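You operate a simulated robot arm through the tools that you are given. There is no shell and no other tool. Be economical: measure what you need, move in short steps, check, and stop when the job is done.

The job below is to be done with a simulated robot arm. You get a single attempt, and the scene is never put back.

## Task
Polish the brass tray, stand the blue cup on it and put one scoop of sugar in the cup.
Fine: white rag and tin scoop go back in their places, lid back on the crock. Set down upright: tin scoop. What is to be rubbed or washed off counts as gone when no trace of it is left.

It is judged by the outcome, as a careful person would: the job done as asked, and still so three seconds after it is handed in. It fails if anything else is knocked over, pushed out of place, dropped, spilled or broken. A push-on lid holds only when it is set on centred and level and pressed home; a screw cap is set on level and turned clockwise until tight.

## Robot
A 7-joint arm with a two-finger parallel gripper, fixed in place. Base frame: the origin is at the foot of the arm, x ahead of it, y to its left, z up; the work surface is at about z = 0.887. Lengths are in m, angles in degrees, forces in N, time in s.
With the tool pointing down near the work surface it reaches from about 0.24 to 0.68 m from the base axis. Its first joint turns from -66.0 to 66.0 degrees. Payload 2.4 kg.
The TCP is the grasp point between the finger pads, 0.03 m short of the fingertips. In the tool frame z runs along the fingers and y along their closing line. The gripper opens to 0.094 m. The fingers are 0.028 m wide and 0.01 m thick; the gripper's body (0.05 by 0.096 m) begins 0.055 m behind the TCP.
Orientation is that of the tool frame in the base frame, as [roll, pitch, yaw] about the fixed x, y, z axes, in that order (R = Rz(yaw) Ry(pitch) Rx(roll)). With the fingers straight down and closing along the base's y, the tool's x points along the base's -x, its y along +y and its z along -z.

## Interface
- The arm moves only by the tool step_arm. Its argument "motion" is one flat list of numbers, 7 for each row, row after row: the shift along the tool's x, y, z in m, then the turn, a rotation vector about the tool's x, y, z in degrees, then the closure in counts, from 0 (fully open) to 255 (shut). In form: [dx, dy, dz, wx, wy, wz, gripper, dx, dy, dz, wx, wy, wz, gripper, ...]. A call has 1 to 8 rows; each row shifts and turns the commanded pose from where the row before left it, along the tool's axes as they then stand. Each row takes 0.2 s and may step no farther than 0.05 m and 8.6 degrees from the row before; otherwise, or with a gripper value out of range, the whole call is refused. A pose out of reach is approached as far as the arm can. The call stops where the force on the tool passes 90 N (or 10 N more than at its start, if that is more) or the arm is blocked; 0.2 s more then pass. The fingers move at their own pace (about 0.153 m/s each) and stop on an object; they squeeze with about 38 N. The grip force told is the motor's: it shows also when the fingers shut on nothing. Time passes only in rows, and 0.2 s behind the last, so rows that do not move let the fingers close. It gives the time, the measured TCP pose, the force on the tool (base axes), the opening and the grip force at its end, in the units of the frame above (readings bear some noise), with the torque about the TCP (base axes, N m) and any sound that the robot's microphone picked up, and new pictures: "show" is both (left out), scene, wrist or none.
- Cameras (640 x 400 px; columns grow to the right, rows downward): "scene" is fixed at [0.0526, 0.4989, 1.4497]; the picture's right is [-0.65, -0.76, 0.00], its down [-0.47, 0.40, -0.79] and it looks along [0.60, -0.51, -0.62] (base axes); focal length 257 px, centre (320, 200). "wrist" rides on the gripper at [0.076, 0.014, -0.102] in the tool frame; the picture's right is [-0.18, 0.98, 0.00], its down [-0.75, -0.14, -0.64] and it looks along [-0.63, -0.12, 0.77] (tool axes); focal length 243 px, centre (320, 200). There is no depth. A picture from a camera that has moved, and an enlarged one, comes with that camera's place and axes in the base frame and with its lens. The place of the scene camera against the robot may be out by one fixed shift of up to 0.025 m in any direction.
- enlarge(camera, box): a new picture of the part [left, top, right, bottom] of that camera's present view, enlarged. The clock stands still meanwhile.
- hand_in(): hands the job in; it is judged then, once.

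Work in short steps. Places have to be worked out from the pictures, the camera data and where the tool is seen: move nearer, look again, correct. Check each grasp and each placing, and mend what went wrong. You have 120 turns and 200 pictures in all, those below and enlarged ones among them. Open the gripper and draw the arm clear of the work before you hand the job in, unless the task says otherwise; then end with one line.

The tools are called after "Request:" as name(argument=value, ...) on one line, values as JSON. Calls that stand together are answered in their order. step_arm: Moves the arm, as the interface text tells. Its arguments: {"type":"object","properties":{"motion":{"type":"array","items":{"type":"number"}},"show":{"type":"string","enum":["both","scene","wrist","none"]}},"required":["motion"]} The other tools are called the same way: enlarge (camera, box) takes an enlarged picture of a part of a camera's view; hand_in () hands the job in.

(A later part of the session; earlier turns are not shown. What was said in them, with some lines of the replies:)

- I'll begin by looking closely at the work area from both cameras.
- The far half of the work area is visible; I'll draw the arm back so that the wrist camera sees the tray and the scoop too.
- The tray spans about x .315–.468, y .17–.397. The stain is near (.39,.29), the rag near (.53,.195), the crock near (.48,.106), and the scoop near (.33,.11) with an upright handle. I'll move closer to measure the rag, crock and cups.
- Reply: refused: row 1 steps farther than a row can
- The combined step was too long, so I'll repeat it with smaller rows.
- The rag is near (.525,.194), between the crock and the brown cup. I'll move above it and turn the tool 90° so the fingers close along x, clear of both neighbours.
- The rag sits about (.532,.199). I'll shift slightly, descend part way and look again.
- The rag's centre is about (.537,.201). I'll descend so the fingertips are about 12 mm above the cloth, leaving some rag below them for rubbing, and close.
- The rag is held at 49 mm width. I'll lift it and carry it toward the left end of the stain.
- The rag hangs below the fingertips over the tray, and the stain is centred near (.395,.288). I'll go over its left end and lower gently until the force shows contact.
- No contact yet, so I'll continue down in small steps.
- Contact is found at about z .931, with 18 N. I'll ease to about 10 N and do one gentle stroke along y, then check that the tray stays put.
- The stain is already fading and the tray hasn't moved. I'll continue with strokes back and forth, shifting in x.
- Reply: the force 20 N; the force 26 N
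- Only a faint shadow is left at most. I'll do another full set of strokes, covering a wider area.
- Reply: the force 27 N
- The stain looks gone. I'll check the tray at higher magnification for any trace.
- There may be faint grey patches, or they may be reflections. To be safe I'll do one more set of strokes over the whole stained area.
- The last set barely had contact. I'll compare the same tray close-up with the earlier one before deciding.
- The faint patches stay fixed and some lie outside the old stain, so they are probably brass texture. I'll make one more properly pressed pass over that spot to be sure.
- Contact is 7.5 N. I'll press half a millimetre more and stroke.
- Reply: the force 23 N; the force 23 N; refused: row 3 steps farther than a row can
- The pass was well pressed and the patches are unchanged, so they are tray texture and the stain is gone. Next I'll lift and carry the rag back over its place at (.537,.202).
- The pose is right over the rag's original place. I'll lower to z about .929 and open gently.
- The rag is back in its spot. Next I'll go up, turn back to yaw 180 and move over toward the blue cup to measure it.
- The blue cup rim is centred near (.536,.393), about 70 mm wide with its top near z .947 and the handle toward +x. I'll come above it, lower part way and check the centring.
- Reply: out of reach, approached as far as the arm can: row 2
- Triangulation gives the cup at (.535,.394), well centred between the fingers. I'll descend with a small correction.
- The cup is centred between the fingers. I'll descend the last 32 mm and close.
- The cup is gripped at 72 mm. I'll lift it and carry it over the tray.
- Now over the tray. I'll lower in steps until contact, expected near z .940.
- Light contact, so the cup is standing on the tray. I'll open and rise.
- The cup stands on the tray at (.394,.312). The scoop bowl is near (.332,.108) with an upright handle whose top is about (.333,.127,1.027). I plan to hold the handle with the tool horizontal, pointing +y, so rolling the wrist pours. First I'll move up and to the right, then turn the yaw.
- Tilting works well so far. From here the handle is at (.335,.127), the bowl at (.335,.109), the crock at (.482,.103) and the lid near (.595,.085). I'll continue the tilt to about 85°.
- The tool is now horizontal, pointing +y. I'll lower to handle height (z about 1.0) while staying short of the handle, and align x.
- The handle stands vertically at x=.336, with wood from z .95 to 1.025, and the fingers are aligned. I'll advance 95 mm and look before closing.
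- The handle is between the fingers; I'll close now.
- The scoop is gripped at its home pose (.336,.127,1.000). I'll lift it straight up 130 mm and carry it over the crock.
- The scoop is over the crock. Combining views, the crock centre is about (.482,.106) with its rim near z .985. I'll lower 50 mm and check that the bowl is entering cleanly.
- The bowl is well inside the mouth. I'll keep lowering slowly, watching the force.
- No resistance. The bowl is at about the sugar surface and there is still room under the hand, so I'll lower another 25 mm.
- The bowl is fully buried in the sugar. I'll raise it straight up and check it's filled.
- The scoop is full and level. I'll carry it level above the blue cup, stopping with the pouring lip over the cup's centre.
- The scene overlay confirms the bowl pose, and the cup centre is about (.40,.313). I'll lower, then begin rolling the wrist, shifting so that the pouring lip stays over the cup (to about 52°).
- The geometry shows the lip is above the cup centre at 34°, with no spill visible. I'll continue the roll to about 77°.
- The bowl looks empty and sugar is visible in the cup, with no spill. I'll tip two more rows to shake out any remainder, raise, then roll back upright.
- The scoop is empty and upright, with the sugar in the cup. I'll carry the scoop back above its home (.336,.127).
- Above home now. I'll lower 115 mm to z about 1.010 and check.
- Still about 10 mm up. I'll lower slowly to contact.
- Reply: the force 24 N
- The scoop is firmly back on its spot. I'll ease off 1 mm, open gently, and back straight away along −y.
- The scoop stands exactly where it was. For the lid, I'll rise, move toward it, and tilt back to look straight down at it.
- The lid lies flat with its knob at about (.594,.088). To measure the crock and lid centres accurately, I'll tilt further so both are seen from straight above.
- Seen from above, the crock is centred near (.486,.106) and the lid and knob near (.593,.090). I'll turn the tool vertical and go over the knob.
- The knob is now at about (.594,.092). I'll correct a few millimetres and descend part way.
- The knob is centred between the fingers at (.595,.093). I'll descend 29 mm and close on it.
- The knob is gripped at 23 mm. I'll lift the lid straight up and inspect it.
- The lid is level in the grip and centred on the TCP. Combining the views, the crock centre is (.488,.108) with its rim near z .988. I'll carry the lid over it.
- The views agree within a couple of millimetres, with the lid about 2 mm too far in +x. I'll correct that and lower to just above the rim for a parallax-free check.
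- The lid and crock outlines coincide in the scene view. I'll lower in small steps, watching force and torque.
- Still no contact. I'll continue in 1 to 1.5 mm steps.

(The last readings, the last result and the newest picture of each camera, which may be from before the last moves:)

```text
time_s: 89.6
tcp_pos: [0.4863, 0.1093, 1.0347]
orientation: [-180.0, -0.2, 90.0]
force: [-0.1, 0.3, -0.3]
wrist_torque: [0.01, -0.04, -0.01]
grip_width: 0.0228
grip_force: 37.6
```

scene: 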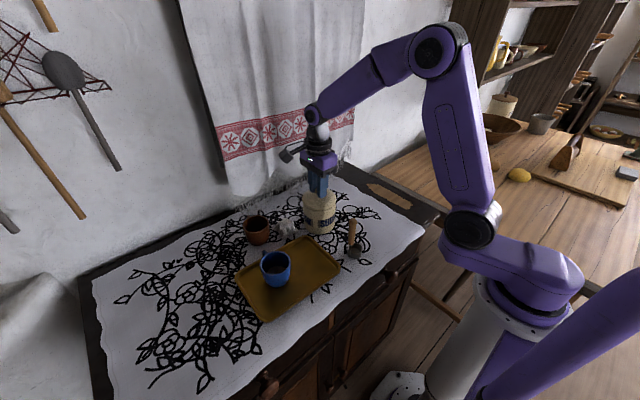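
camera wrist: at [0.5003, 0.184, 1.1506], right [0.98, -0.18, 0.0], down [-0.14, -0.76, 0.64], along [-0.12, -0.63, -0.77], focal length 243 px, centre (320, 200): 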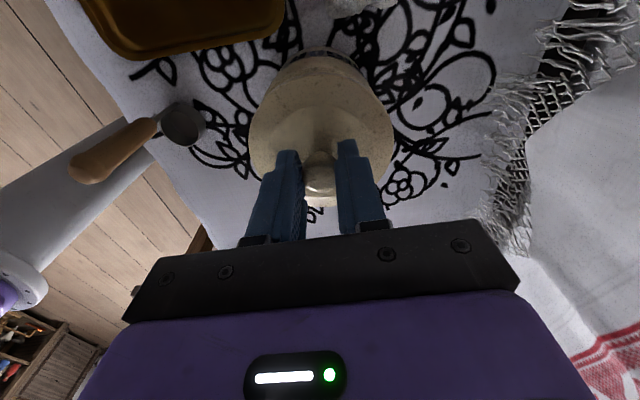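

Request:
step_arm(motion=[0, 0, 0.0015, 0, 0, 0, 255, 0, 0, 0, 0, 0, 0, 255], show="none")

Request:
step_arm(motion=[0, 0, 0.001, 0, 0, 0, 255, 0, 0, 0, 0, 0, 0, 255], show="scene")

Request:
enlarge(camera="scene", box=[295, 175, 345, 225])

```text
time_s: 90.2
tcp_pos: [0.4859, 0.1092, 1.0325]
orientation: [-180.0, -0.2, 90.0]
force: [0.0, 0.0, -0.7]
wrist_torque: [0.03, -0.02, 0.03]
grip_width: 0.0228
grip_force: 38.1
```

```text
time_s: 90.8
tcp_pos: [0.4858, 0.1106, 1.0323]
orientation: [179.9, -0.2, 90.0]
force: [-10.1, 0.6, 22.9]
wrist_torque: [-0.09, 0.33, -0.03]
grip_width: 0.0229
grip_force: 37.8
heard: snap
```

scene: 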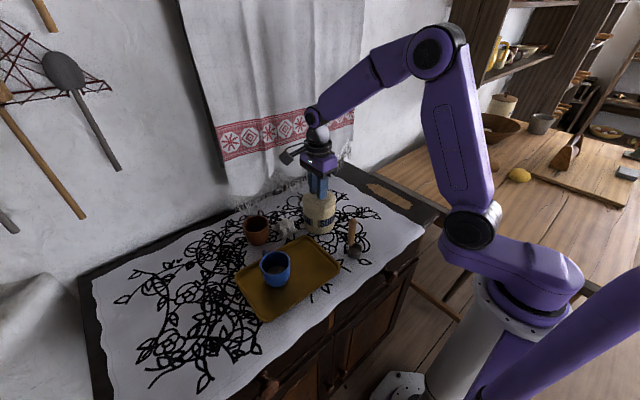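

```text
8.00 times, centred on (320, 200) of scene
camera zoom: at [0.0519, 0.4988, 1.4498], right [-0.65, -0.76, 0.0], down [-0.47, 0.4, -0.79], along [0.6, -0.51, -0.62], focal length 2059 px, centre (320, 200)
```

zoom: 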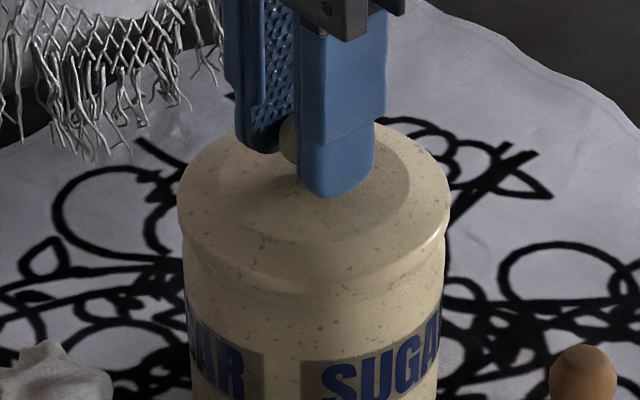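

A snap was heard at 23 N, so the lid is home and looks level and centred. I'll ease off, open, and rise straight up.

Request:
step_arm(motion=[0, 0, -0.001, 0, 0, 0, 255, 0, 0, 0, 0, 0, 0, 200, 0, 0, 0, 0, 0, 0, 130, 0, 0, 0, 0, 0, 0, 120, 0, 0, -0.03, 0, 0, 0, 120, 0, 0, -0.045, 0, 0, 0, 120, 0, 0, -0.045, 0, 0, 0, 120], show="both")

Request:
enlarge(camera="scene", box=[295, 175, 345, 225])

Request:
enlarge(camera="wrist", box=[220, 30, 420, 170])

```text
time_s: 92.4
tcp_pos: [0.4841, 0.1095, 1.151]
orientation: [-179.9, -0.1, 90.1]
force: [0.5, -0.4, 0.6]
wrist_torque: [0.01, -0.06, -0.02]
grip_width: 0.0497
grip_force: 0.1
camera wrist: at [0.4984, 0.1845, 1.2527], right [0.98, -0.18, 0.0], down [-0.14, -0.76, 0.64], along [-0.12, -0.63, -0.77], focal length 243 px, centre (320, 200)
```

scene: 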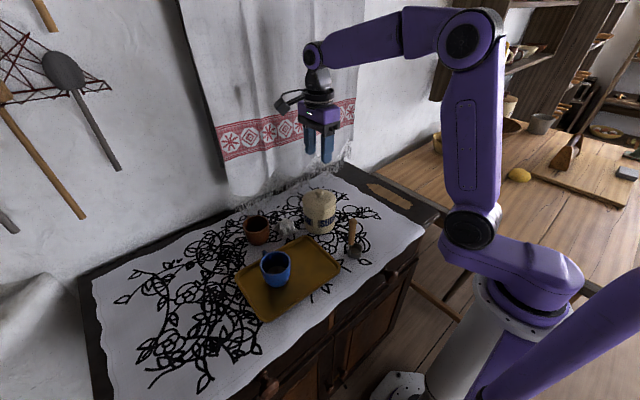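
wrist: 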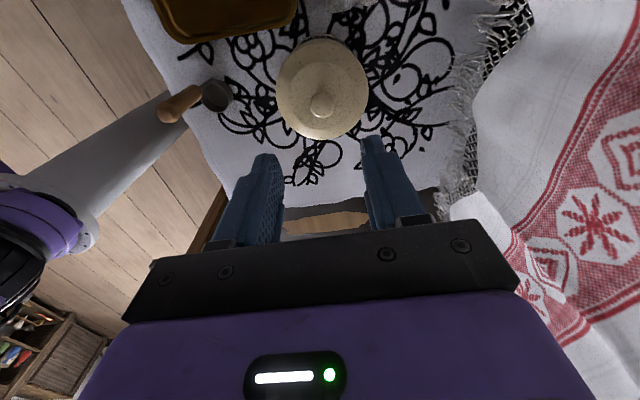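

```text
8.00 times, centred on (320, 200) of scene
camera zoom: at [0.0526, 0.4989, 1.4497], right [-0.65, -0.76, 0.0], down [-0.47, 0.4, -0.79], along [0.6, -0.51, -0.62], focal length 2059 px, centre (320, 200)
```

zoom: 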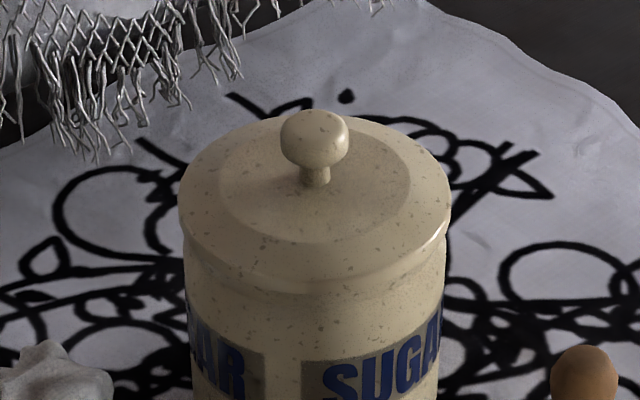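

```text
2.86 times, centred on (320, 100) of wrist
camera zoom: at [0.4984, 0.1845, 1.2527], right [0.98, -0.18, 0.0], down [-0.14, -0.76, 0.64], along [-0.12, -0.63, -0.77], focal length 693 px, centre (320, 486)
```

zoom: 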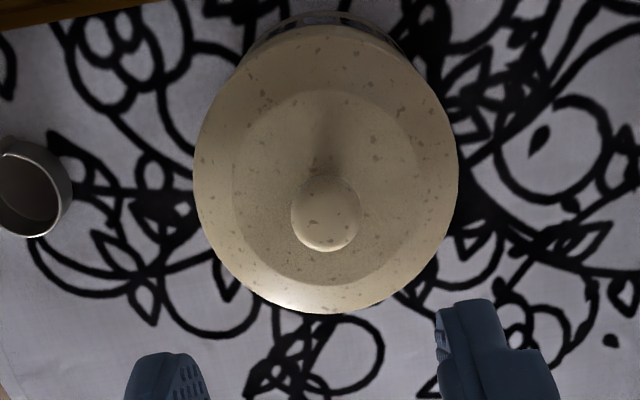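

The lid is seated level and centred. I'll draw the arm up and clear, and make a final check of the whole scene.

Request:
step_arm(motion=[0, 0, -0.045, 0, 0, 0, 0, 0, 0, -0.045, 0, 0, 0, 0, -0.03, -0.035, 0, 0, 0, 0, 0, -0.03, -0.035, 0, 0, 0, 0, 0], show="scene")

Request:
enlarge(camera="scene", box=[190, 170, 390, 330])

Request:
enlarge(camera="scene", box=[235, 235, 345, 325])

```text
time_s: 93.4
tcp_pos: [0.4153, 0.0491, 1.2426]
orientation: [-179.9, -0.2, 90.0]
force: [-0.1, 0.2, 0.0]
wrist_torque: [-0.02, -0.03, -0.01]
grip_width: 0.094
grip_force: 0.0
```

scene: 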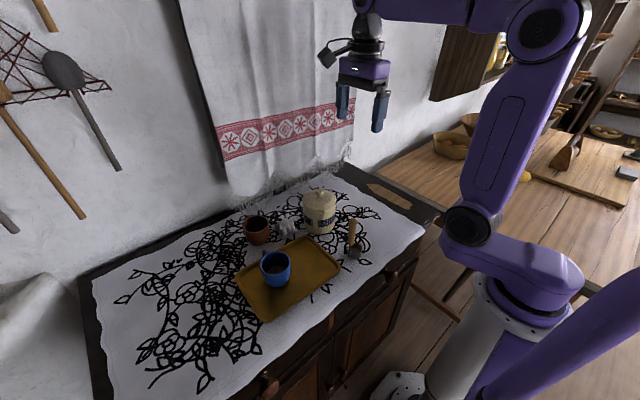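

```text
2.50 times, centred on (290, 250) of scene
camera zoom: at [0.0526, 0.4989, 1.4497], right [-0.65, -0.76, 0.0], down [-0.47, 0.4, -0.79], along [0.6, -0.51, -0.62], focal length 643 px, centre (395, 75)
```

zoom: 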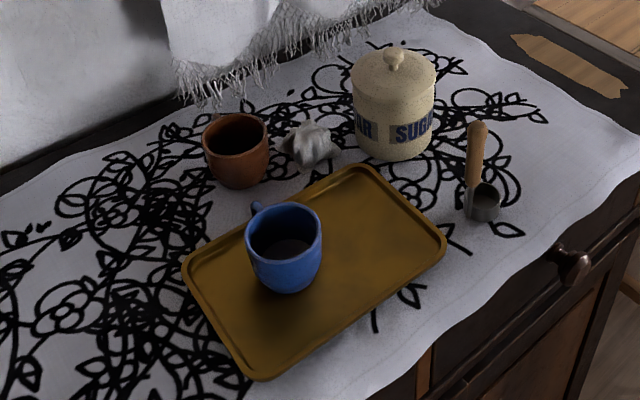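

```text
4.44 times, centred on (290, 280) of scene
camera zoom: at [0.0526, 0.4989, 1.4497], right [-0.65, -0.76, 0.0], down [-0.47, 0.4, -0.79], along [0.6, -0.51, -0.62], focal length 1144 px, centre (453, -156)
```

zoom: 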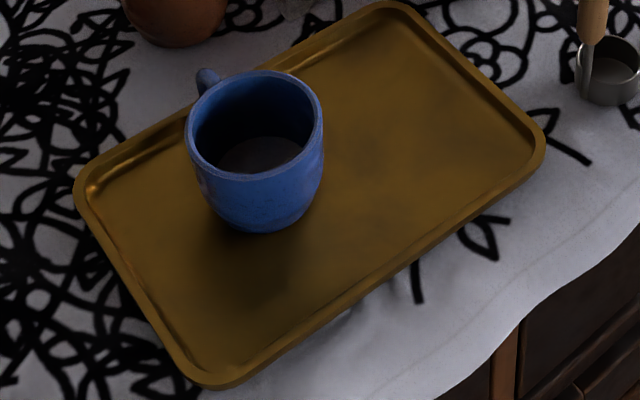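

Everything is in place: the tray is clean, the cup with sugar stands on it, the rag and scoop are back, the lid is on, and the arm is clear with the gripper open. I'm handing in.

Request:
hand_in()

```text
The job is handed in.
```

I polished the brass tray clean, stood the blue cup on it and put one scoop of sugar in the cup; the rag and scoop are back in their places, the scoop upright, and the crock lid is pressed home.
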